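You operate a simulated robot arm through the tools that you are given. There is no shell and no other tool. Be economical: measure what you need, move in short steps, check, and stop when the job is done.

The job below is to be done with a simulated robot arm. You get a single attempt, and the scene is never put back.

TASK
Lock the stop at the length on the yellow card in the small drawer.
Fine: the card stays in the drawer; shut the drawer again.

The check looks at the end state, three seconds after you hand in, the way a careful person would. Anything else that was tipped, shoved, dropped, spilled or broken makes it a failure.

THE ROBOT
A 7-joint arm with a two-finger parallel gripper, fixed in place. Base frame: the origin is at the foot of the arm, x ahead of it, y to its left, z up; the work surface is at about z = 880. Units: mm, degrees, N and s.
Its first joint turns from -166.0 to 166.0 degrees. Payload 3.43 kg.
The TCP is the grasp point between the finger pads, 30 mm short of the fingertips. In the tool frame z runs along the fingers and y along their closing line. Largest opening 94 mm; finger width 28, thickness 10; the body of the gripper, 50 by 96 mm, starts 55 mm behind the TCP.
Orientation is told as [roll, pitch, yaw] about the base's x, y, z axes, in that order, counted from this pose: with the fingers straight down and closing along the base's y, the tool's x points along the base's -x, its y along +y and its z along -z.

THE INTERFACE
- The arm moves only by the tool jog_arm. Its argument "commands" is a list of rows, each a list of 3 entries, a list of its own where there are three numbers: the shift along the tool's x, y, z in mm, then the turn, a rotation vector about the tool's x, y, z in degrees, then the closure in counts, from 0 (fully open) to 255 (shut). In form: [[[tx, ty, tz], [wx, wy, wz], fingers], ...]. A call has 1 to 20 rows; each row is the pose to reach, as a shift and turn from the pose commanded when the call began, along the tool's axes at that moment. A row lasts 0.2 s, in which the tool goes at most 50 mm and 8.6 degrees; a call with a longer step from one row to the next is refused whole, and so is a gripper value outside its range. A pose out of reach is approached as far as the arm can. The call stops where the force on the tool passes 90 N (or 10 N more than at its start, if that is more) or the arm is blocked; 0.2 s more then pass. The fingers move at their own pace (about 45 mm/s each) and stop on an object; they squeeze with about 39 N. The grip force told is the motor's: it shows also when the fingers shut on nothing. Time passes only in rows, and 0.2 s behind the last, so rows that repeat a pose let the fingers close. It gives the time, the measured TCP pose, the force on the tool (base axes), the opening and the grip force at its end, in the units of the frame above (readings bear some noise), with the torque about the TCP (base axes, N m) and any sound that the robot's microphone picked up.
- Cameras (640 x 400 px; columns grow to the right, rows downward): "scene" is fixed at [221.4, -498, 1401.1]; the picture's right is [0.69, -0.72, 0.00], its down [-0.35, -0.34, -0.87] and it looks along [0.63, 0.61, -0.48] (base axes); focal length 351 px, centre (320, 200). "wrist" rides on the gripper at [76, 14, -102] in the tool frame; the picture's right is [-0.18, 0.98, 0.00], its down [-0.75, -0.14, -0.64] and it looks along [-0.63, -0.12, 0.77] (tool axes); focal length 243 px, centre (320, 200). There is no depth. A picture from a camera that has moved, and an enlarged one, comes with that camera's place and axes in the base frame and with its lens.
- get_image(camera): a new picture of that camera. It takes no simulated time.
- lift_body(by): slides the trunk up (or, below 0, down) by that many mm; the arm rides with it, the base frame stays. It gives what a move gives, with no picture.
- close_up(camera, box): a new picture of the part [left, top, right, bottom] of that camera's present view, enlarged. It takes no simulated time.
- sign_off(): hands the job in; it is judged then, once.

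Go step by step. Nothing tells you positions but the pictures and the camera data: compare them with the known pose of the tool, close in by small moves and look again before you grip or let go. The budget is 120 turns and 68 pictures, counting those below and the enlarged ones. Unless the task says otherwise, let go and move clear before handing in.

The tools are called as name(argument=value, ...) on one line, values as JSON. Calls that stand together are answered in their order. jog_arm: Moves the arm, as the interface text tells. Its arguments: {"type":"object","properties":{"commands":{"type":"array"}},"required":["commands"]} The other tools are called the same way: lift_body (by) slides the trunk up or down; get_image (camera) takes a picture; close_up (camera, box) takes an enlarged picture of a part of a camera's view; sign_off () hands the job in.

At the start:

```text
time_s: 0.0
position: [677.2, -153.4, 1072.8]
ee_rot: [0.0, -0.1, 0.0]
wrist_force: [0.0, 0.1, -0.3]
moment: [0.03, 0.02, 0.0]
finger_gap: 94.0
grasp_force: 0.1
trunk travel left (down, up): [-25.0, 465.0]
```

scene: 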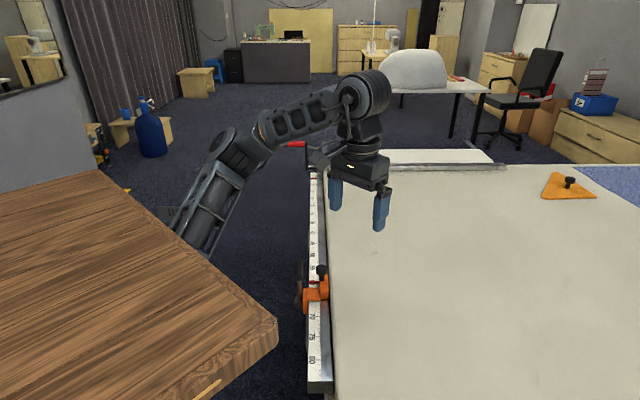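
wrist: 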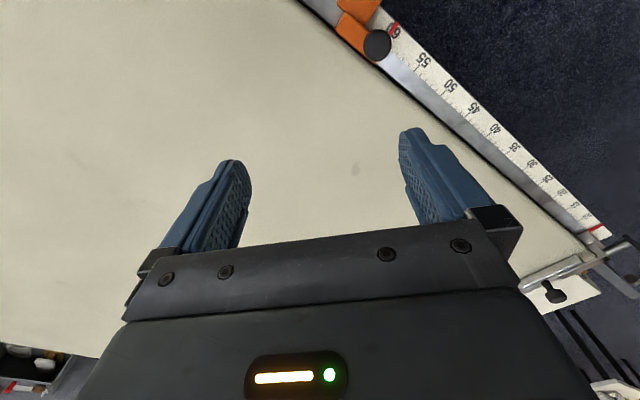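

I see a bench with a ruler rail and an orange sliding stop, and a wooden table at the left. I look closer at the stop and search for the drawer.

close_up(camera="scene", box=[240, 140, 400, 400])

close_up(camera="scene", box=[140, 300, 300, 400])

close_up(camera="wrist", box=[300, 0, 640, 400])

close_up(camera="wrist", box=[0, 320, 120, 400])

```text
1.54 times, centred on (320, 270) of scene
camera zoom: at [221.4, -498.0, 1401.1], right [0.69, -0.72, 0.0], down [-0.35, -0.34, -0.87], along [0.63, 0.61, -0.48], focal length 540 px, centre (320, 92)
```

zoom: 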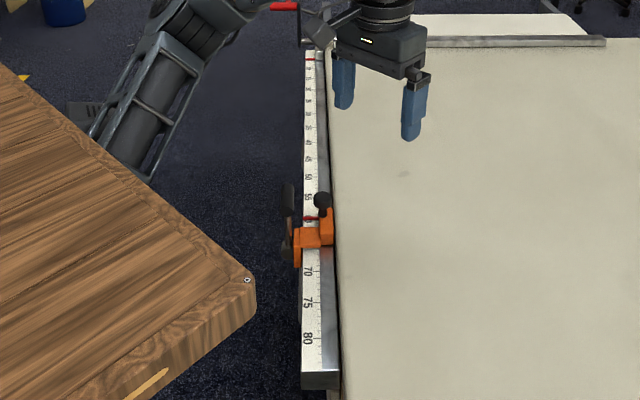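

```text
4.00 times, centred on (220, 350) of scene
camera zoom: at [221.4, -498.0, 1401.1], right [0.69, -0.72, 0.0], down [-0.35, -0.34, -0.87], along [0.63, 0.61, -0.48], focal length 1405 px, centre (720, -400)
```

zoom: 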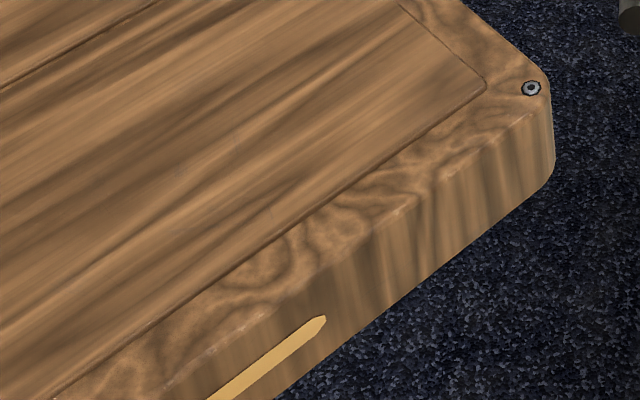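

```text
1.00 times, centred on (470, 200) of wrist (not enlarged: the box is as wide or as high as the picture)
camera zoom: at [601.9, -138.8, 1172.7], right [0.18, 0.98, 0.0], down [0.75, -0.14, 0.64], along [0.63, -0.12, -0.77], focal length 243 px, centre (170, 200)
```

zoom: 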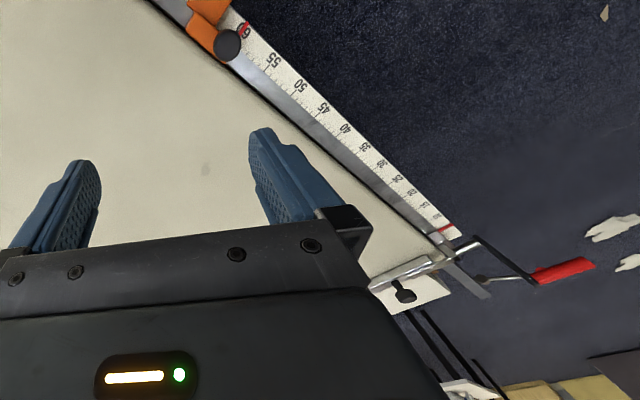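

```text
5.00 times, centred on (60, 360) of wrist
camera zoom: at [601.9, -138.8, 1172.7], right [0.18, 0.98, 0.0], down [0.75, -0.14, 0.64], along [0.63, -0.12, -0.77], focal length 1213 px, centre (1620, -600)
```

zoom: 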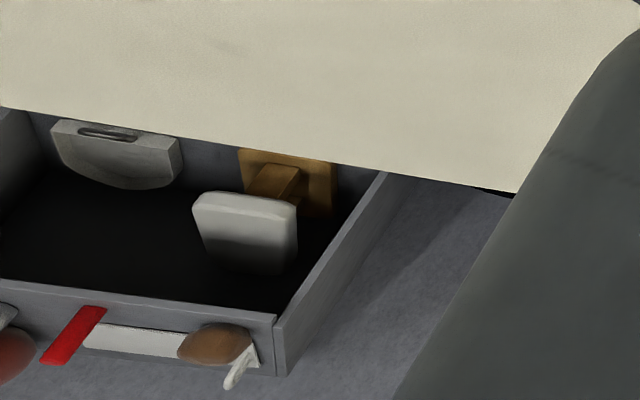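

The rail runs diagonally; the drawer is not visible yet. I rotate the wrist to look around, in place.

jog_arm(commands=[[[0, 0, -20], [0, 0, 8], 0], [[0, 0, -40], [0, 0, 16], 0], [[0, 0, -60], [0, 0, 24], 0], [[0, 0, -80], [0, 0, 32], 0], [[0, 0, -100], [0, 0, 40], 0], [[0, 0, -100], [0, 0, 48], 0], [[0, 0, -100], [0, 0, 56], 0], [[0, 0, -100], [0, 0, 64], 0], [[0, 0, -100], [0, 0, 72], 0], [[0, 0, -100], [0, 0, 80], 0], [[0, 0, -100], [0, 0, 88], 0]])

get_image(camera="wrist")

get_image(camera="scene")

```text
time_s: 2.4
position: [680.5, -146.8, 1113.2]
ee_rot: [-2.2, -1.7, -88.1]
wrist_force: [-0.2, 0.3, 0.4]
moment: [-0.02, -0.02, -0.01]
finger_gap: 93.6
grasp_force: 0.0
out of reach, approached as far as the arm can: row 3, 4, 5, 6, 7, 8, 9, 10, 11
trunk travel left (down, up): [-25.0, 465.0]
```

```text
61 pictures are left
camera wrist: at [696.1, -67.1, 1211.3], right [0.99, -0.15, -0.03], down [-0.09, -0.74, 0.67], along [-0.13, -0.66, -0.74], focal length 243 px, centre (320, 200)
```

wrist: 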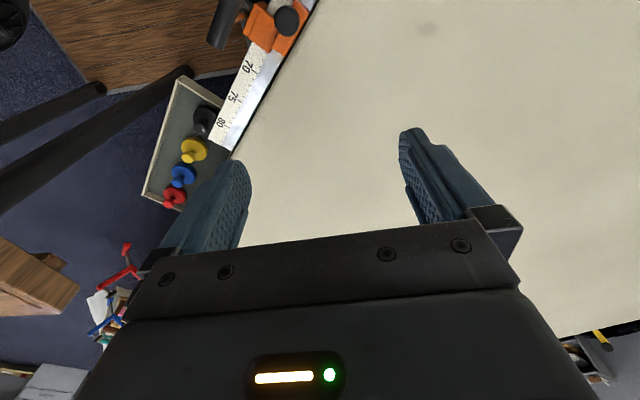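

```text
60 pictures are left
```

scene: 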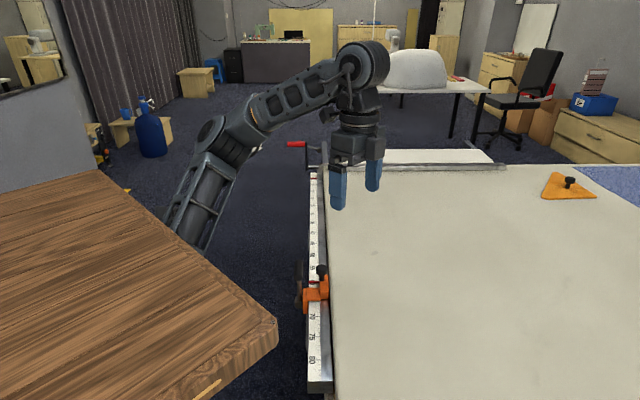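

There is a tray with coloured knobs near the rail's end. I zoom in on it and the stop.

close_up(camera="wrist", box=[120, 0, 320, 220])

```text
1.82 times, centred on (220, 110) of wrist
camera zoom: at [696.1, -67.1, 1211.3], right [0.99, -0.15, -0.03], down [-0.09, -0.74, 0.67], along [-0.13, -0.66, -0.74], focal length 441 px, centre (502, 364)
```

zoom: 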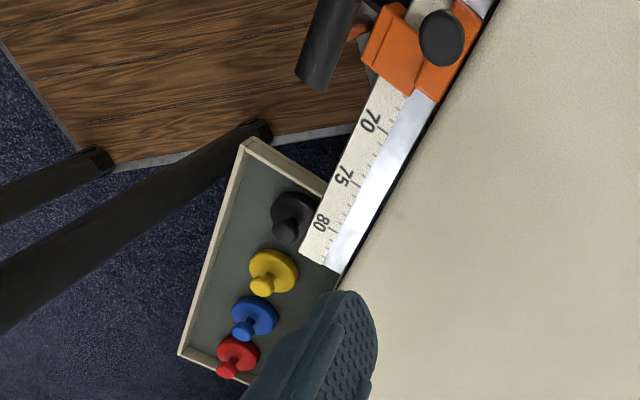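

The tray lies off the rail's end. I pull the arm back toward the robot side and turn to view the bench's near side, where a drawer may sit.

jog_arm(commands=[[[32, -25, 10], [0, 0, -5], 0], [[64, -50, 20], [0, 0, -10], 0], [[96, -75, 30], [0, 0, -15], 0], [[128, -100, 40], [0, 0, -20], 0], [[160, -125, 50], [0, 0, -25], 0], [[192, -150, 60], [0, 0, -30], 0], [[224, -175, 60], [0, 0, -35], 0], [[256, -200, 60], [0, 0, -40], 0], [[290, -225, 60], [0, 0, -43], 0]])

get_image(camera="wrist")

get_image(camera="scene")

```text
time_s: 3.3
position: [569.7, -119.0, 1100.1]
ee_rot: [1.7, 0.9, -84.8]
wrist_force: [-0.5, 0.3, 0.0]
moment: [0.0, 0.04, -0.02]
finger_gap: 94.2
grasp_force: 0.1
trunk travel left (down, up): [-25.0, 465.0]
stopped in row 4: the arm was blocked; the commanded pose is now the measured one
```

```text
58 pictures are left
camera wrist: at [572.6, -44.0, 1203.0], right [1.0, -0.09, 0.03], down [-0.09, -0.78, 0.63], along [-0.04, -0.62, -0.78], focal length 243 px, centre (320, 200)
```

wrist: 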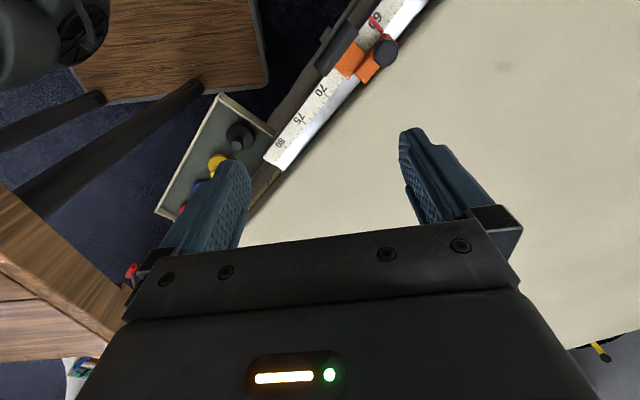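

```text
57 pictures are left
```

scene: 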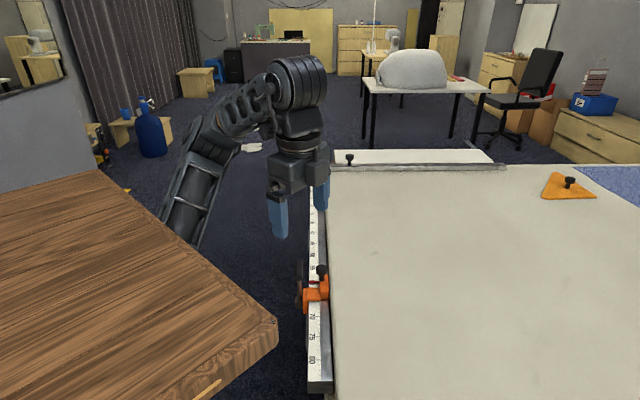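

The arm stalled midway (likely joint limits). I zoom on the wooden cabinet at left and the tray.

close_up(camera="wrist", box=[0, 60, 300, 400])

close_up(camera="wrist", box=[140, 0, 440, 220])

```text
1.18 times, centred on (150, 230) of wrist
camera zoom: at [572.6, -44.0, 1203.0], right [1.0, -0.09, 0.03], down [-0.09, -0.78, 0.63], along [-0.04, -0.62, -0.78], focal length 285 px, centre (520, 165)
```

zoom: 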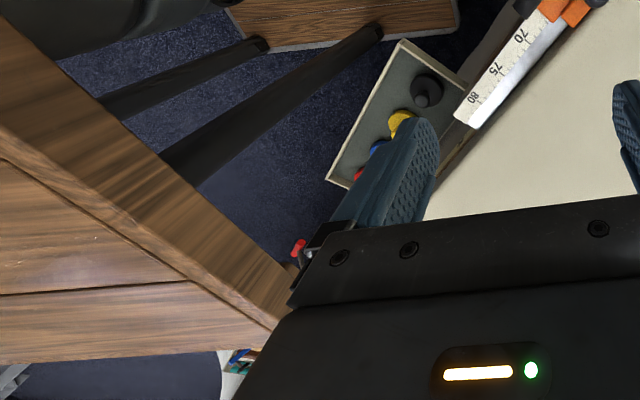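

```text
1.82 times, centred on (290, 110) of wrist
camera zoom: at [572.6, -44.0, 1203.0], right [1.0, -0.09, 0.03], down [-0.09, -0.78, 0.63], along [-0.04, -0.62, -0.78], focal length 441 px, centre (374, 364)
```

zoom: 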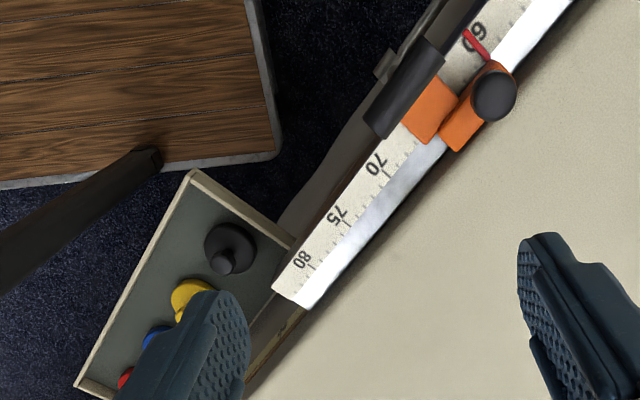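

A grey pull seems to sit under the rail on the bench's apron. I unwind the yaw first, then retreat in slower steps to look.

jog_arm(commands=[[[0, 0, 0], [0, 0, -6], 0], [[0, 0, 0], [0, 0, -12], 0], [[0, 0, 0], [0, 0, -18], 0], [[0, 0, 0], [0, 0, -24], 0], [[0, 0, 0], [0, 0, -30], 0], [[0, 0, 0], [0, 0, -36], 0], [[0, 0, 0], [0, 0, -40], 0], [[15, -15, 0], [0, 0, -40], 0], [[30, -30, 0], [0, 0, -40], 0], [[45, -45, 0], [0, 0, -40], 0], [[60, -60, 0], [0, 0, -40], 0], [[75, -75, 0], [0, 0, -40], 0], [[90, -90, 0], [0, 0, -40], 0], [[110, -100, 0], [0, 0, -40], 0], [[130, -110, 0], [0, 0, -40], 0], [[150, -120, 0], [0, 0, -40], 0], [[170, -130, 0], [0, 0, -40], 0], [[190, -140, 0], [0, 0, -40], 0]])

get_image(camera="wrist")

```text
time_s: 5.8
position: [480.2, -92.8, 1102.2]
ee_rot: [3.7, 0.0, -54.0]
wrist_force: [0.0, 0.2, -0.6]
moment: [-0.01, 0.03, 0.0]
finger_gap: 94.2
grasp_force: 0.0
trunk travel left (down, up): [-25.0, 465.0]
stopped in row 12: the arm was blocked; the commanded pose is now the measured one
```

```text
54 pictures are left
camera wrist: at [440.7, -27.4, 1203.7], right [0.9, 0.43, 0.07], down [0.29, -0.72, 0.63], along [0.32, -0.55, -0.77], focal length 243 px, centre (320, 200)
```

wrist: 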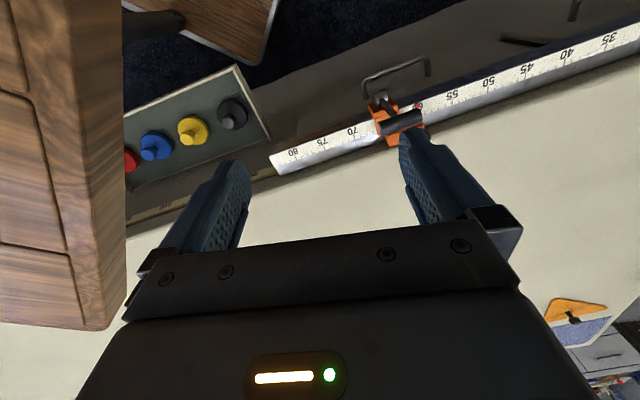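

I see a wire handle on the bench apron, probably the drawer. I zoom in, and check that the arm isn't touching the wooden table.

close_up(camera="wrist", box=[240, 0, 640, 200])

get_image(camera="scene")

```text
1.60 times, centred on (440, 100) of wrist
camera zoom: at [440.7, -27.4, 1203.7], right [0.9, 0.43, 0.07], down [0.29, -0.72, 0.63], along [0.32, -0.55, -0.77], focal length 388 px, centre (128, 360)
```

zoom: 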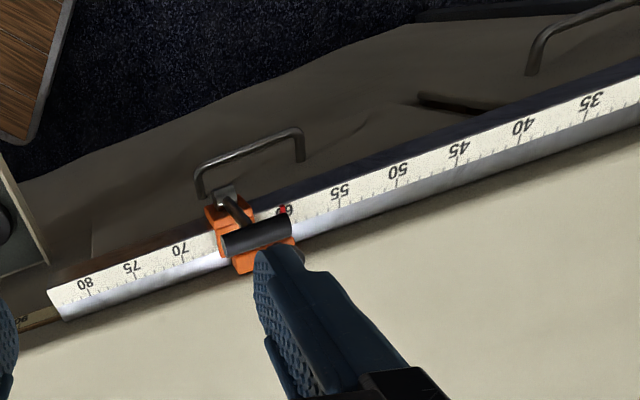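

```text
52 pictures are left
```

scene: 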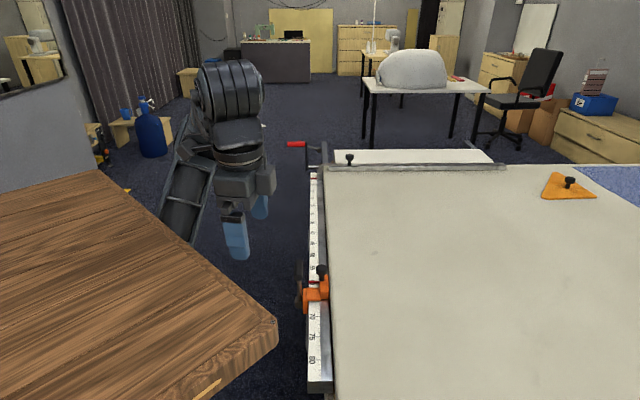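

The wooden top stands high (z≈1105, edge near x≈385), so the arm's elbow can't retract much. I zoom strongly on the stop and the handles.

close_up(camera="wrist", box=[340, 50, 460, 150])

close_up(camera="scene", box=[280, 250, 350, 330])

close_up(camera="wrist", box=[460, 0, 640, 110])

```text
4.00 times, centred on (400, 100) of wrist
camera zoom: at [440.7, -27.4, 1203.7], right [0.9, 0.43, 0.07], down [0.29, -0.72, 0.63], along [0.32, -0.55, -0.77], focal length 970 px, centre (0, 600)
```

zoom: 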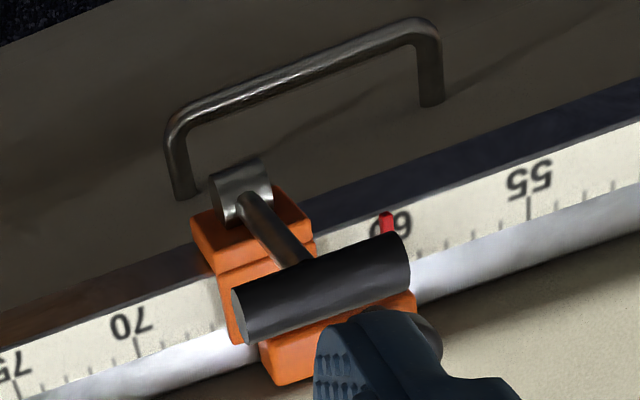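

```text
5.00 times, centred on (315, 290) of scene
camera zoom: at [221.4, -498.0, 1401.1], right [0.69, -0.72, 0.0], down [-0.35, -0.34, -0.87], along [0.63, 0.61, -0.48], focal length 1756 px, centre (345, -250)
```

zoom: 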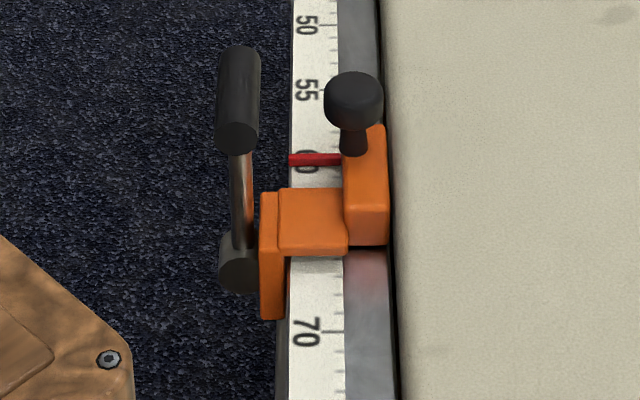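

```text
3.56 times, centred on (550, 55) of wrist
camera zoom: at [440.7, -27.4, 1203.7], right [0.9, 0.43, 0.07], down [0.29, -0.72, 0.63], along [0.32, -0.55, -0.77], focal length 863 px, centre (-498, 716)
```

zoom: 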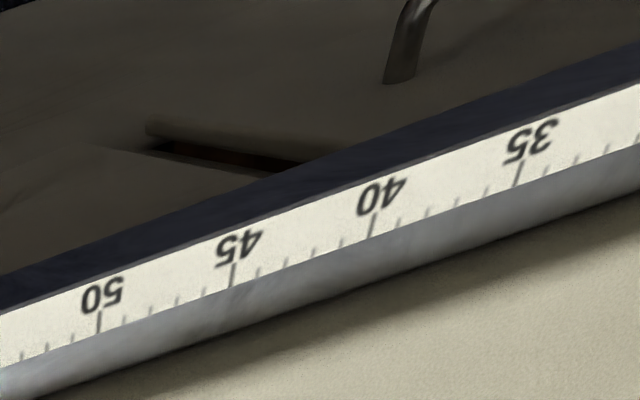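

The stop has an upright T-lever on the robot side, a knob on its block and a red pointer at about 60. I move along the rail and lower, to view the apron and both handles.

jog_arm(commands=[[[5, 22, 6], [0, 0, 1], 0], [[10, 44, 12], [0, 0, 0], 0], [[15, 66, 18], [0, 0, 0], 0], [[20, 88, 25], [0, 0, 0], 0], [[25, 110, 32], [0, 0, 0], 0], [[32, 132, 38], [0, 0, 0], 0], [[38, 155, 44], [0, 0, 0], 0], [[43, 179, 50], [0, 0, 0], 0]])

get_image(camera="wrist")

```text
time_s: 6.5
position: [495.6, -98.1, 1094.3]
ee_rot: [5.6, 0.6, -65.1]
wrist_force: [0.6, 0.2, 0.5]
moment: [-0.04, 0.03, -0.01]
finger_gap: 93.9
grasp_force: 0.0
trunk travel left (down, up): [-25.0, 465.0]
stopped in row 3: the arm was blocked; the commanded pose is now the measured one
```

```text
48 pictures are left
camera wrist: at [466.4, -28.2, 1197.1], right [0.96, 0.24, 0.09], down [0.14, -0.77, 0.62], along [0.22, -0.58, -0.78], focal length 243 px, centre (320, 200)
```

wrist: 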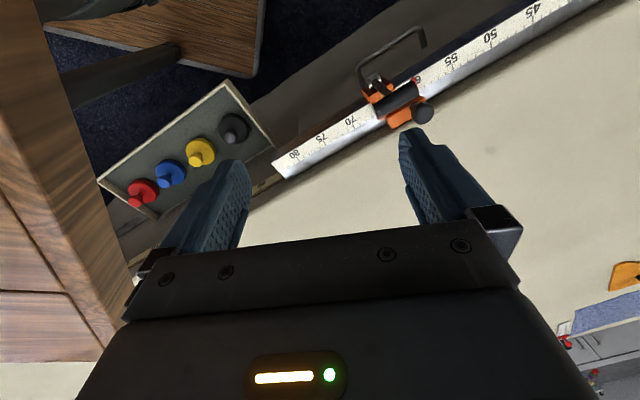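

Motion toward +y stalls, so something holds the elbow. I back off forward and turn the camera toward the robot to see what blocks.

jog_arm(commands=[[[-20, 20, 0], [0, 0, 7], 0], [[-40, 40, 0], [0, 0, 14], 0], [[-60, 60, 0], [0, 0, 21], 0], [[-80, 80, 0], [0, 0, 28], 0], [[-91, 101, 0], [0, 0, 35], 0], [[-91, 101, 0], [0, 0, 42], 0], [[-91, 101, 0], [0, 0, 49], 0], [[-91, 101, 0], [0, 0, 56], 0], [[-91, 101, 0], [0, 0, 63], 0], [[-91, 101, 0], [0, 0, 70], 0], [[-91, 101, 0], [0, 0, 77], 0], [[-91, 101, 0], [0, 0, 84], 0]])

get_image(camera="wrist")

```text
time_s: 9.1
position: [628.1, -134.8, 1099.8]
ee_rot: [0.1, 4.1, -149.2]
wrist_force: [0.1, -0.8, -0.2]
moment: [0.01, -0.01, -0.02]
finger_gap: 94.3
grasp_force: 0.1
trunk travel left (down, up): [-25.0, 465.0]
```

```text
47 pictures are left
camera wrist: at [694.1, -112.1, 1205.5], right [0.35, -0.94, -0.01], down [-0.76, -0.29, 0.59], along [-0.55, -0.2, -0.81], focal length 243 px, centre (320, 200)
```

wrist: 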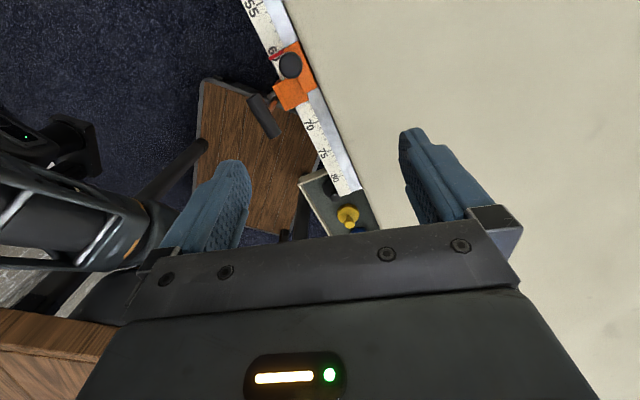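

I zoom on the left part to understand the arm versus the wooden top.

close_up(camera="wrist", box=[0, 80, 240, 380])

get_image(camera="scene")

```text
1.33 times, centred on (120, 230) of wrist
camera zoom: at [694.1, -112.1, 1205.5], right [0.35, -0.94, -0.01], down [-0.76, -0.29, 0.59], along [-0.55, -0.2, -0.81], focal length 324 px, centre (587, 160)
```

zoom: 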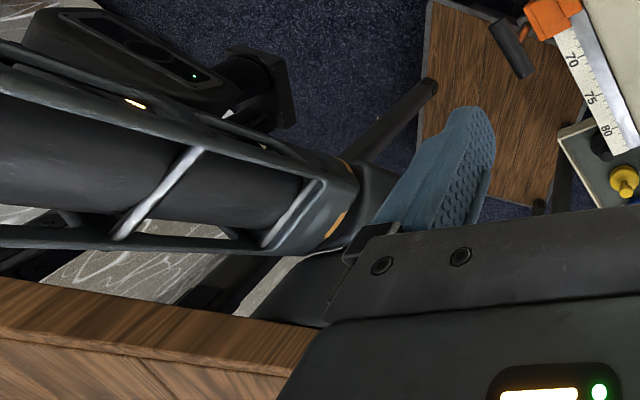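

```text
45 pictures are left
```

scene: 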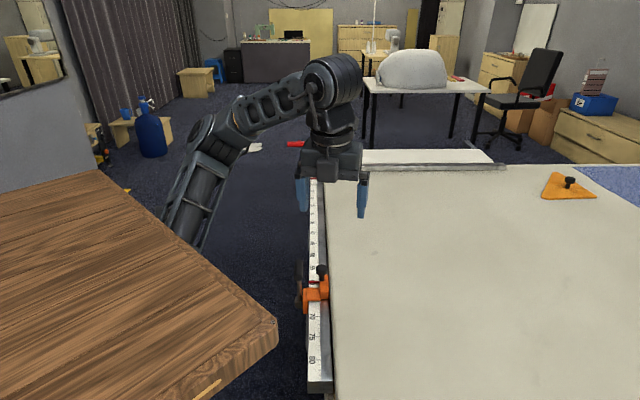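

I unwind the yaw back to about 0 and then try moving toward +y gently.

jog_arm(commands=[[[0, 0, 0], [0, 0, -8], 0], [[0, 0, 0], [0, 0, -16], 0], [[0, 0, 0], [0, 0, -24], 0], [[0, 0, 0], [0, 0, -32], 0], [[0, 0, 0], [0, 0, -40], 0], [[0, 0, 0], [0, 0, -48], 0], [[0, 0, 0], [0, 0, -56], 0], [[0, 0, 0], [0, 0, -64], 0], [[0, 0, 0], [0, 0, -72], 0], [[0, 0, 0], [0, 0, -80], 0], [[0, 0, 0], [0, 0, -88], 0], [[0, 0, 0], [0, 0, -96], 0], [[0, 0, 0], [0, 0, -104], 0], [[0, 0, 0], [0, 0, -112], 0], [[0, 0, 0], [0, 0, -120], 0], [[0, 0, 0], [0, 0, -128], 0], [[0, 0, 0], [0, 0, -136], 0], [[0, 0, 0], [0, 0, -144], 0], [[0, 0, 0], [0, 0, -149], 0]])

```text
time_s: 13.1
position: [630.8, -132.5, 1095.5]
ee_rot: [0.8, -2.6, 0.0]
wrist_force: [-0.3, -0.6, -0.8]
moment: [-0.01, -0.01, -0.02]
finger_gap: 94.2
grasp_force: 0.1
trunk travel left (down, up): [-25.0, 465.0]
```

jog_arm(commands=[[[0, 15, 0], [0, 1, 0], 0], [[0, 30, 0], [0, 2, 0], 0], [[0, 45, 0], [0, 2.6, 0], 0], [[0, 60, 0], [0, 2.6, 0], 0], [[0, 75, 0], [0, 2.6, 0], 0], [[0, 90, 0], [0, 2.6, 0], 0], [[0, 105, 0], [0, 2.6, 0], 0], [[0, 120, 0], [0, 2.6, 0], 0]])

get_image(camera="scene")

```text
time_s: 14.2
position: [611.5, -121.5, 1102.3]
ee_rot: [1.7, -1.1, -9.5]
wrist_force: [0.1, 0.0, 0.1]
moment: [0.02, 0.0, 0.01]
finger_gap: 93.8
grasp_force: 0.0
trunk travel left (down, up): [-25.0, 465.0]
stopped in row 5: the arm was blocked; the commanded pose is now the measured one
```

```text
44 pictures are left
```

scene: 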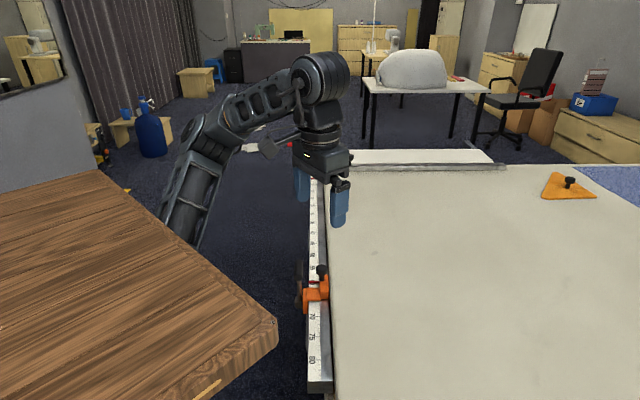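

I back off from the contact and try raising the trunk in a small step.

jog_arm(commands=[[[-10, -10, 0], [0, 0, -4], 0], [[-20, -20, 0], [0, 0, -9], 0]])

lift_body(by=100)

get_image(camera="scene")

```text
time_s: 14.8
position: [631.2, -137.9, 1098.8]
ee_rot: [0.6, -0.5, 0.2]
wrist_force: [-0.6, -0.4, -0.2]
moment: [0.0, -0.01, -0.01]
finger_gap: 94.1
grasp_force: 0.0
trunk travel left (down, up): [-25.0, 465.0]
```

```text
time_s: 16.1
position: [630.9, -141.4, 1197.6]
ee_rot: [1.0, -0.2, -0.2]
wrist_force: [0.2, 0.6, -1.3]
moment: [-0.01, -0.01, 0.01]
finger_gap: 94.2
grasp_force: 0.1
trunk travel left (down, up): [-125.0, 365.0]
```

```text
43 pictures are left
```

scene: 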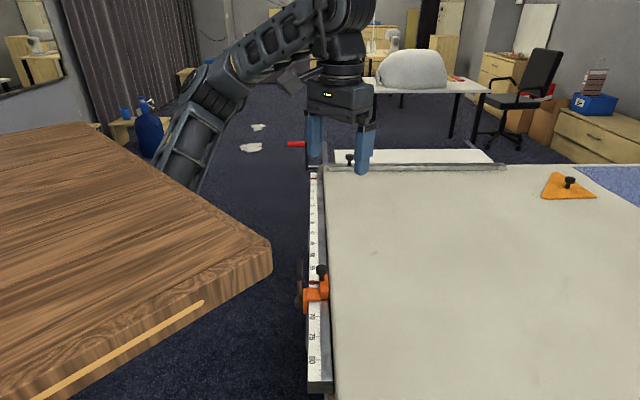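

The wooden top rides with the trunk: it is the robot's own tray, and the elbow bumps it. With the trunk higher I lower the arm and retry toward +y.

jog_arm(commands=[[[0, 0, 25], [0, 0, 0], 0], [[0, 0, 50], [0, 0, 0], 0], [[0, 0, 75], [0, 0, 0], 0], [[0, 0, 100], [0, 0, 0], 0], [[0, 0, 120], [0, 0, 0], 0], [[0, 15, 120], [0, 0, 0], 0], [[0, 30, 120], [0, 0, 0], 0], [[0, 45, 120], [0, 0, 0], 0], [[0, 60, 120], [0, 0, 0], 0], [[0, 75, 120], [0, 0, 0], 0], [[0, 90, 120], [0, 0, 0], 0], [[0, 105, 120], [0, 0, 0], 0], [[0, 120, 120], [0, 0, 0], 0]])

get_image(camera="scene")

```text
time_s: 18.1
position: [613.8, -133.9, 1086.4]
ee_rot: [2.2, -1.8, -9.1]
wrist_force: [1.1, -0.3, 0.5]
moment: [-0.02, 0.04, -0.04]
finger_gap: 94.0
grasp_force: 0.0
trunk travel left (down, up): [-125.0, 365.0]
stopped in row 9: the arm was blocked; the commanded pose is now the measured one
```

```text
42 pictures are left
```

scene: 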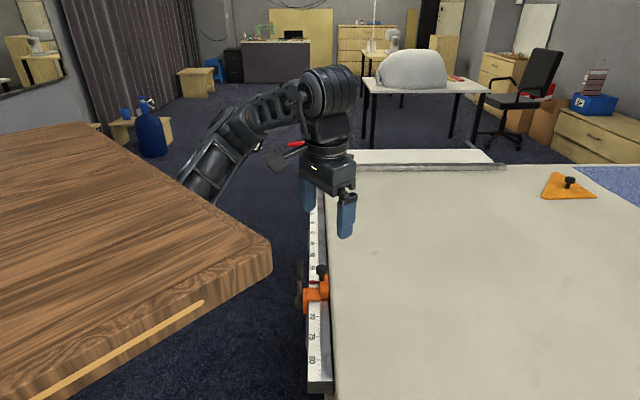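

J1 seems obstructed by the robot's own body. I back off and turn the camera to +y/-x to see the arm's shoulder.

jog_arm(commands=[[[-20, -10, 0], [0, 0, -8], 0], [[-40, -20, 0], [0, 0, -16], 0], [[-40, -20, 0], [0, 0, -24], 0], [[-40, -20, 0], [0, 0, -32], 0], [[-40, -20, 0], [0, 0, -40], 0], [[-40, -20, 0], [0, 0, -48], 0], [[-40, -20, 0], [0, 0, -56], 0], [[-40, -20, 0], [0, 0, -64], 0], [[-40, -20, 0], [0, 0, -72], 0], [[-40, -20, 0], [0, 0, -80], 0], [[-40, -20, 0], [0, 0, -88], 0], [[-40, -20, 0], [0, 0, -96], 0], [[-40, -20, 0], [0, 0, -104], 0], [[-40, -20, 0], [0, 0, -112], 0], [[-40, -20, 0], [0, 0, -120], 0]])

get_image(camera="wrist")

```text
time_s: 21.4
position: [719.3, -146.4, 1090.7]
ee_rot: [-0.4, 3.0, 98.8]
wrist_force: [-0.4, 0.2, 0.5]
moment: [0.0, 0.03, -0.02]
finger_gap: 94.1
grasp_force: 0.1
out of reach, approached as far as the arm can: row 13, 14, 15
trunk travel left (down, up): [-125.0, 365.0]
stopped in row 15: the arm was blocked; the commanded pose is now the measured one
```

```text
41 pictures are left
camera wrist: at [714.7, -218.9, 1195.3], right [-1.0, 0.03, -0.02], down [0.01, 0.8, 0.6], along [0.03, 0.6, -0.8], focal length 243 px, centre (320, 200)
```

wrist: 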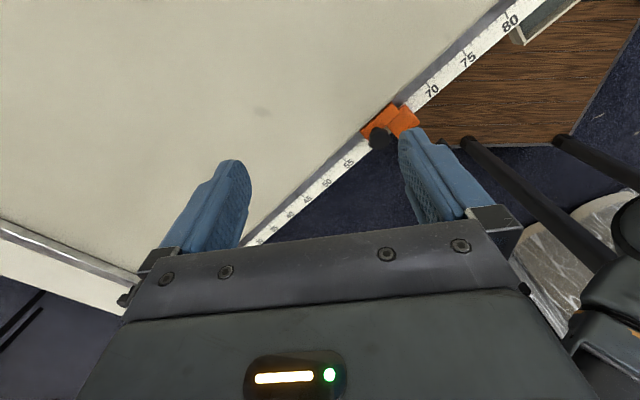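

I infer the upper arm leans on the tray's front edge. Raising the trunk further and reaching down should put the upper arm beneath the tray; first I unwind the yaw.

jog_arm(commands=[[[0, 0, 0], [0, 0, 8], 0], [[0, 0, 0], [0, 0, 16], 0], [[0, 0, 0], [0, 0, 24], 0], [[0, 0, 0], [0, 0, 32], 0], [[0, 0, 0], [0, 0, 40], 0], [[0, 0, 0], [0, 0, 48], 0], [[0, 0, 0], [0, 0, 54], 0]])

lift_body(by=200)

jog_arm(commands=[[[0, 0, 20], [0, 0, 0], 0], [[0, 0, 40], [0, 0, 0], 0], [[0, 0, 60], [0, 0, 0], 0], [[0, 0, 80], [0, 0, 0], 0], [[0, 0, 100], [0, 0, 0], 0], [[0, 0, 120], [0, 0, 0], 0], [[0, 0, 140], [0, 0, 0], 0], [[0, 0, 160], [0, 0, 0], 0], [[0, 0, 180], [0, 0, 0], 0], [[0, 0, 200], [0, 0, 0], 0], [[0, 0, 220], [0, 0, 0], 0], [[0, 0, 230], [0, 0, 0], 0]])

get_image(camera="scene")

```text
time_s: 23.0
position: [720.6, -141.2, 1092.5]
ee_rot: [-2.4, 0.3, 45.8]
wrist_force: [-0.8, 0.4, -0.2]
moment: [0.02, 0.0, 0.0]
finger_gap: 94.1
grasp_force: 0.1
trunk travel left (down, up): [-125.0, 365.0]
```

```text
time_s: 25.2
position: [721.0, -142.9, 1291.1]
ee_rot: [-2.3, 0.4, 45.6]
wrist_force: [-1.3, 0.5, 0.3]
moment: [0.0, 0.0, 0.02]
finger_gap: 94.2
grasp_force: 0.1
trunk travel left (down, up): [-325.0, 165.0]
```

```text
time_s: 27.8
position: [727.5, -148.8, 1059.0]
ee_rot: [-2.3, 0.7, 45.9]
wrist_force: [-0.3, 0.1, -0.5]
moment: [0.02, 0.01, -0.03]
finger_gap: 94.1
grasp_force: 0.0
trunk travel left (down, up): [-325.0, 165.0]
```

```text
40 pictures are left
```

scene: 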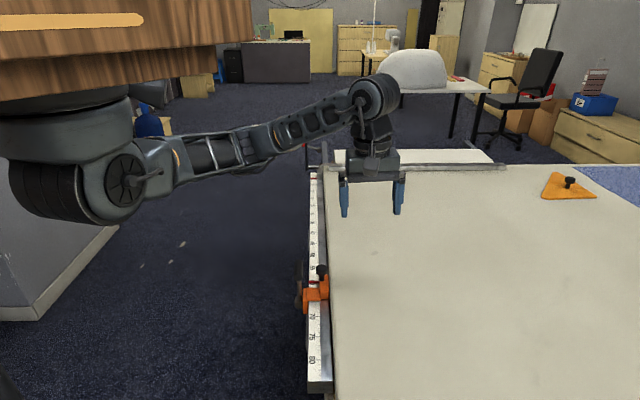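

Now the arm is seen hanging freely below the tray. I retreat toward the robot side and turn the camera onto the bench apron.

jog_arm(commands=[[[0, 22, 0], [0, 0, 7], 0], [[0, 44, 0], [0, 0, 14], 0], [[0, 66, 0], [0, 0, 21], 0], [[0, 88, 0], [0, 0, 28], 0], [[0, 110, 0], [0, 0, 35], 0], [[0, 132, 0], [0, 0, 42], 0], [[0, 154, 0], [0, 0, 49], 0], [[0, 176, 0], [0, 0, 56], 0], [[0, 198, 0], [0, 0, 63], 0], [[0, 220, 0], [0, 0, 70], 0], [[0, 242, 0], [0, 0, 77], 0], [[0, 264, 0], [0, 0, 84], 0], [[0, 285, 0], [0, 0, 91], 0]])

get_image(camera="wrist")

```text
time_s: 29.6
position: [591.9, -75.6, 1054.5]
ee_rot: [-1.2, -1.4, -20.2]
wrist_force: [0.5, 0.7, -0.1]
moment: [0.01, 0.02, 0.05]
finger_gap: 94.0
grasp_force: 0.0
out of reach, approached as far as the arm can: row 9
trunk travel left (down, up): [-325.0, 165.0]
stopped in row 9: the arm was blocked; the commanded pose is now the measured one
```

```text
39 pictures are left
camera wrist: at [524.2, -32.0, 1153.4], right [0.51, 0.86, -0.02], down [0.65, -0.37, 0.66], along [0.56, -0.35, -0.75], focal length 243 px, centre (320, 200)
```

wrist: 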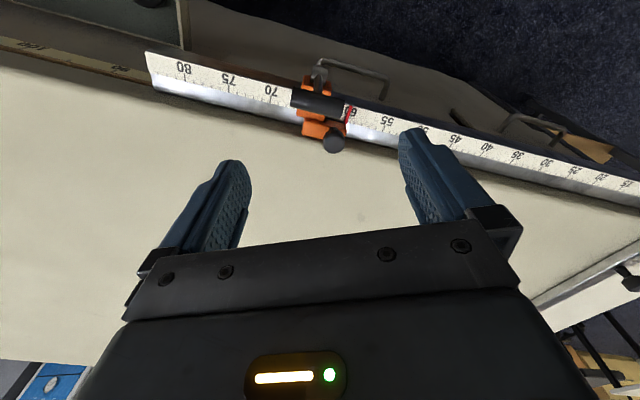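

get_image(camera="scene")

close_up(camera="wrist", box=[280, 30, 600, 200])

```text
38 pictures are left
```

scene: 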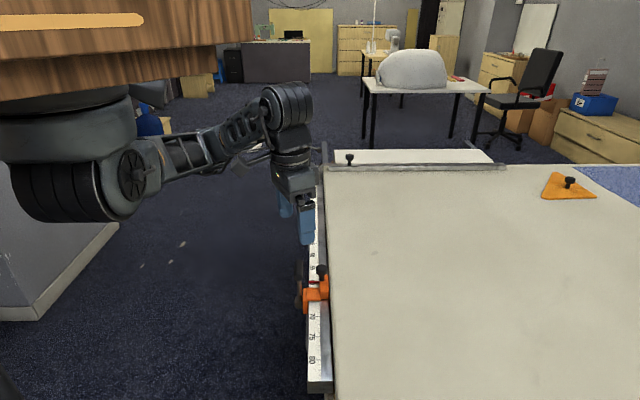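

```text
2.00 times, centred on (440, 115) of wrist
camera zoom: at [524.2, -32.0, 1153.4], right [0.51, 0.86, -0.02], down [0.65, -0.37, 0.66], along [0.56, -0.35, -0.75], focal length 485 px, centre (80, 370)
```

zoom: 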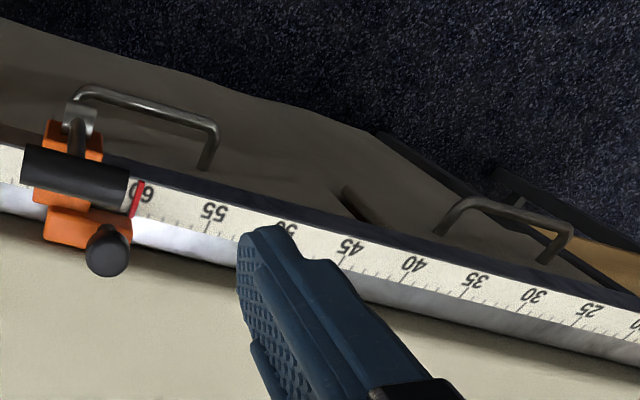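

The y motion lags again. I test a slow small +y move to learn if this is a speed issue or a hard stop.

jog_arm(commands=[[[-2, 4, 0], [0, 0, 0], 0], [[-3, 8, 0], [0, 0, 0], 0], [[-4, 12, 0], [0, 0, 0], 0], [[-5, 16, 0], [0, 0, 0], 0], [[-6, 20, 0], [0, 0, 0], 0], [[-7, 24, 0], [0, 0, 0], 0], [[-8, 28, 0], [0, 0, 0], 0], [[-10, 32, 0], [0, 0, 0], 0], [[-10, 36, 0], [0, 0, 0], 0], [[-10, 40, 0], [0, 0, 0], 0]])

```text
time_s: 32.0
position: [609.4, -75.4, 1053.9]
ee_rot: [-1.2, -1.5, -26.6]
wrist_force: [-0.2, -0.8, -0.3]
moment: [0.0, 0.03, 0.0]
finger_gap: 94.0
grasp_force: 0.0
trunk travel left (down, up): [-325.0, 165.0]
stopped in row 10: the arm was blocked; the commanded pose is now the measured one
```

close_up(camera="scene", box=[0, 50, 340, 260])

```text
1.88 times, centred on (170, 155) of scene
camera zoom: at [221.4, -498.0, 1401.1], right [0.69, -0.72, 0.0], down [-0.35, -0.34, -0.87], along [0.63, 0.61, -0.48], focal length 661 px, centre (602, 285)
```

zoom: 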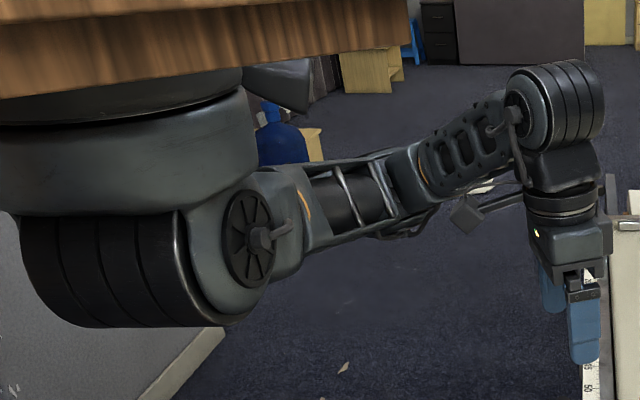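

The shoulder hangs near (300, 0) under the tray and the arm is folded too tightly, elbow out to the left. I raise the trunk to full so the arm hangs straighter, then come down and try +y.

lift_body(by=160)

jog_arm(commands=[[[0, 0, 20], [0, 0, 0], 0], [[0, 0, 40], [0, 0, 0], 0], [[0, 0, 60], [0, 0, 0], 0], [[0, 0, 80], [0, 0, 0], 0], [[0, 0, 100], [0, 0, 0], 0], [[0, 0, 120], [0, 0, 0], 0], [[0, 0, 140], [0, 0, 0], 0], [[0, 0, 160], [0, 0, 0], 0], [[0, 10, 170], [0, 0, 0], 0], [[0, 20, 170], [0, 0, 0], 0], [[0, 30, 170], [0, 0, 0], 0], [[0, 40, 170], [0, 0, 0], 0], [[0, 50, 170], [0, 0, 0], 0], [[0, 60, 170], [0, 0, 0], 0], [[0, 70, 170], [0, 0, 0], 0], [[0, 80, 170], [0, 0, 0], 0], [[0, 90, 170], [0, 0, 0], 0]])

get_image(camera="scene")

```text
time_s: 33.9
position: [609.5, -75.5, 1213.3]
ee_rot: [-1.2, -1.5, -26.6]
wrist_force: [-0.4, 0.0, 0.3]
moment: [-0.01, 0.01, 0.0]
finger_gap: 94.2
grasp_force: 0.1
trunk travel left (down, up): [-485.0, 5.0]
```

```text
time_s: 37.5
position: [652.4, 1.6, 1042.1]
ee_rot: [-1.2, -1.5, -26.5]
wrist_force: [-0.7, 0.3, 0.4]
moment: [0.01, -0.02, 0.03]
finger_gap: 94.0
grasp_force: 0.0
trunk travel left (down, up): [-485.0, 5.0]
```

```text
35 pictures are left
```

scene: 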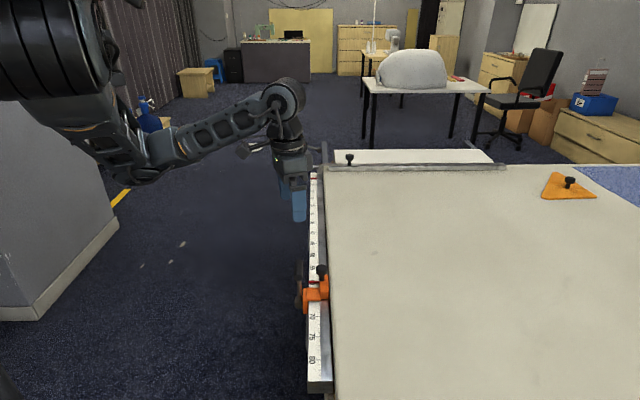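

That works. I retreat further from the rail and turn to face the apron, lower down.

jog_arm(commands=[[[10, 4, 4], [0, 0, 2], 0], [[20, 7, 8], [0, 0, 4], 0], [[30, 10, 12], [0, 0, 6], 0], [[40, 14, 16], [0, 0, 8], 0], [[50, 17, 20], [0, 0, 10], 0], [[60, 20, 24], [0, 0, 12], 0], [[70, 24, 28], [0, 0, 14], 0], [[80, 27, 32], [0, 0, 16], 0], [[90, 30, 36], [0, 0, 18], 0], [[100, 34, 40], [0, 0, 19], 0], [[110, 38, 44], [0, 0, 19], 0], [[120, 41, 48], [0, 0, 19], 0], [[130, 45, 52], [0, 0, 19], 0], [[140, 48, 56], [0, 0, 19], 0]])

get_image(camera="wrist")

```text
time_s: 40.5
position: [548.7, 103.0, 982.1]
ee_rot: [-0.8, -1.8, -45.5]
wrist_force: [0.7, -0.3, 0.1]
moment: [-0.04, -0.01, -0.02]
finger_gap: 93.9
grasp_force: 0.0
trunk travel left (down, up): [-485.0, 5.0]
```

```text
34 pictures are left
camera wrist: at [504.1, 170.5, 1079.4], right [0.83, 0.56, -0.01], down [0.42, -0.62, 0.67], along [0.37, -0.56, -0.74], focal length 243 px, centre (320, 200)
```

wrist: 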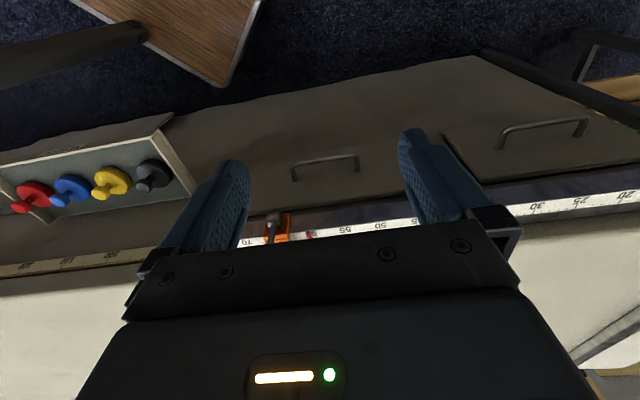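

Now both drawer fronts show. I zoom in on them.

close_up(camera="wrist", box=[180, 40, 420, 240])

close_up(camera="wrist", box=[420, 30, 640, 220])

```text
2.00 times, centred on (300, 140) of wrist
camera zoom: at [504.1, 170.5, 1079.4], right [0.83, 0.56, -0.01], down [0.42, -0.62, 0.67], along [0.37, -0.56, -0.74], focal length 485 px, centre (360, 320)
```

zoom: 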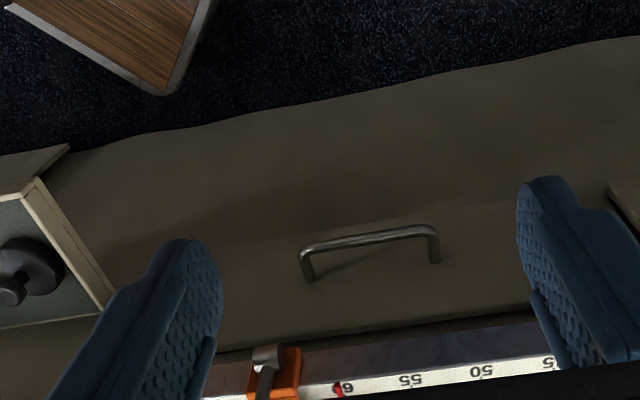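

```text
2.11 times, centred on (530, 125) of wrist
camera zoom: at [504.1, 170.5, 1079.4], right [0.83, 0.56, -0.01], down [0.42, -0.62, 0.67], along [0.37, -0.56, -0.74], focal length 511 px, centre (-122, 358)
```

zoom: 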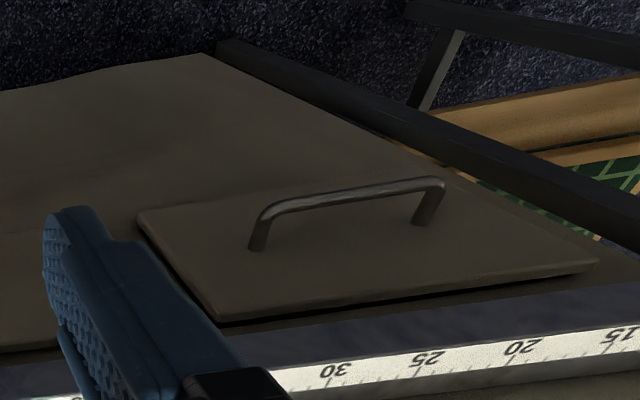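

The right-hand front with its own handle is the small drawer; I place its bar mid near (931, 235, 672), tucked slightly below the rail, so I'll approach tilted. I first go to a waypoint off the rail and turn the tool so its closing line is across the rail.

jog_arm(commands=[[[-1, 21, 5], [0, 0, -5.7], 0], [[-2, 42, 10], [0, 0, -11.4], 0], [[-3, 63, 15], [0, 0, -17.1], 0], [[-4, 84, 20], [0, 0, -22.8], 0], [[-5, 105, 25], [0, 0, -28.5], 0], [[-6, 126, 30], [0, 0, -34.2], 0], [[-7, 147, 35], [0, 0, -40], 0], [[-8, 168, 40], [0, 0, -45.7], 0], [[-9, 189, 45], [0, 0, -51.4], 0], [[-9, 210, 50], [0, 0, -57.1], 0], [[-10, 231, 55], [0, 0, -62.8], 0], [[-11, 252, 60], [0, 0, -68.5], 0], [[-12, 273, 65], [0, 0, -74.2], 0], [[-12, 294, 70], [0, 0, -80], 0], [[-13, 315, 76], [0, 0, -85.7], 0], [[-14, 338, 82], [0, 0, -91.5], 0]])

get_image(camera="wrist")

```text
time_s: 43.9
position: [799.4, 328.6, 896.0]
ee_rot: [-1.8, 0.7, 46.1]
wrist_force: [0.4, 0.0, 0.1]
moment: [0.01, 0.0, 0.02]
finger_gap: 93.9
grasp_force: 0.0
trunk travel left (down, up): [-485.0, 5.0]
```

```text
31 pictures are left
camera wrist: at [736.1, 285.7, 998.0], right [-0.58, 0.81, -0.03], down [0.62, 0.46, 0.64], along [0.53, 0.35, -0.77], focal length 243 px, centre (320, 200)
```

wrist: 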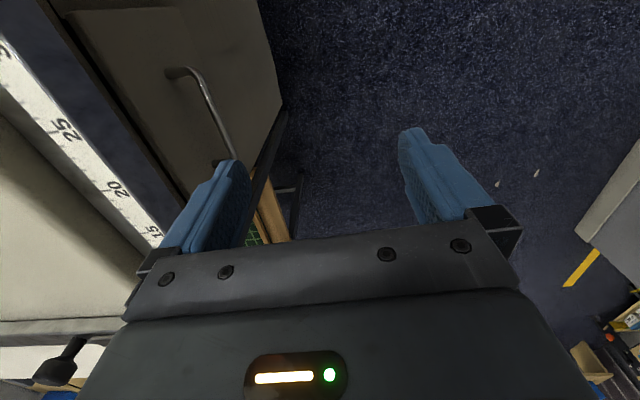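

The handle estimate agrees (mid ≈ (932, 236, 665)). I tilt the tool 45° toward the drawer and go to a pre-grasp point about 110 mm off the bar.

jog_arm(commands=[[[0, 0, 10], [5, 0, 0], 0], [[0, 0, 20], [10, 0, 0], 0], [[0, 0, 30], [15, 0, 0], 0], [[0, -5, 40], [20, 0, 0], 0], [[-4, -15, 50], [25, 0, 0], 0], [[-8, -25, 65], [30, 0, 0], 0], [[-12, -40, 80], [35, 0, 0], 0], [[-16, -50, 100], [40, 0, 0], 0], [[-20, -60, 120], [45, 0, 0], 0], [[-25, -82, 153], [45, 0, 0], 0]])

get_image(camera="wrist")

get_image(camera="scene")

```text
time_s: 46.1
position: [876.6, 273.2, 754.7]
ee_rot: [-47.0, 0.4, 46.0]
wrist_force: [1.0, 1.0, 0.4]
moment: [0.0, 0.07, -0.03]
finger_gap: 94.1
grasp_force: 0.1
out of reach, approached as far as the arm can: row 10
trunk travel left (down, up): [-485.0, 5.0]
```

```text
30 pictures are left
camera wrist: at [763.0, 278.1, 814.1], right [-0.36, 0.6, -0.72], down [0.26, 0.8, 0.54], along [0.9, 0.01, -0.44], focal length 243 px, centre (320, 200)
```

wrist: 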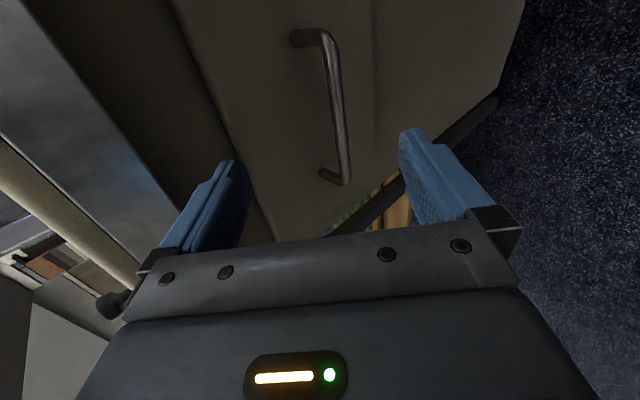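

```text
29 pictures are left
```

scene: 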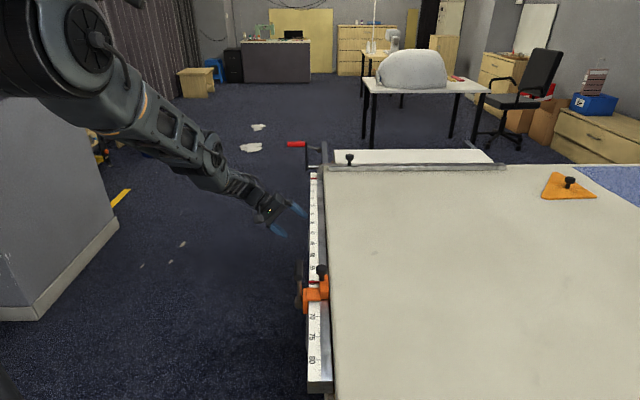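

The bar lies nicely between the fingers (mid ≈ (936, 236, 668)). I raise the tool and lower the trunk equally so the arm has reach left.

jog_arm(commands=[[[-2, -14, -13], [0, 0, 0], 0], [[-5, -29, -27], [0, 0, 0], 0], [[-8, -44, -40], [0, 0, 0], 0], [[-10, -58, -54], [0, 0, 0], 0]])

lift_body(by=-90)

get_image(camera="wrist")

```text
time_s: 47.1
position: [882.3, 279.7, 833.5]
ee_rot: [-46.8, 0.7, 46.1]
wrist_force: [0.6, -0.1, -0.6]
moment: [0.02, -0.02, 0.01]
finger_gap: 93.9
grasp_force: 0.0
trunk travel left (down, up): [-485.0, 5.0]
```

```text
time_s: 48.3
position: [883.8, 280.1, 743.4]
ee_rot: [-46.9, 0.7, 46.0]
wrist_force: [-0.7, 0.5, -0.1]
moment: [0.03, 0.01, -0.03]
finger_gap: 93.8
grasp_force: 0.0
trunk travel left (down, up): [-395.0, 95.0]
```

```text
28 pictures are left
camera wrist: at [769.3, 284.2, 803.0], right [-0.36, 0.59, -0.72], down [0.26, 0.8, 0.53], along [0.9, 0.01, -0.45], focal length 243 px, centre (320, 200)
```

wrist: 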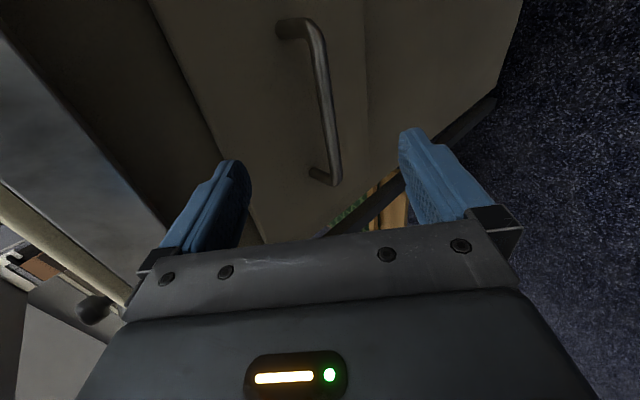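

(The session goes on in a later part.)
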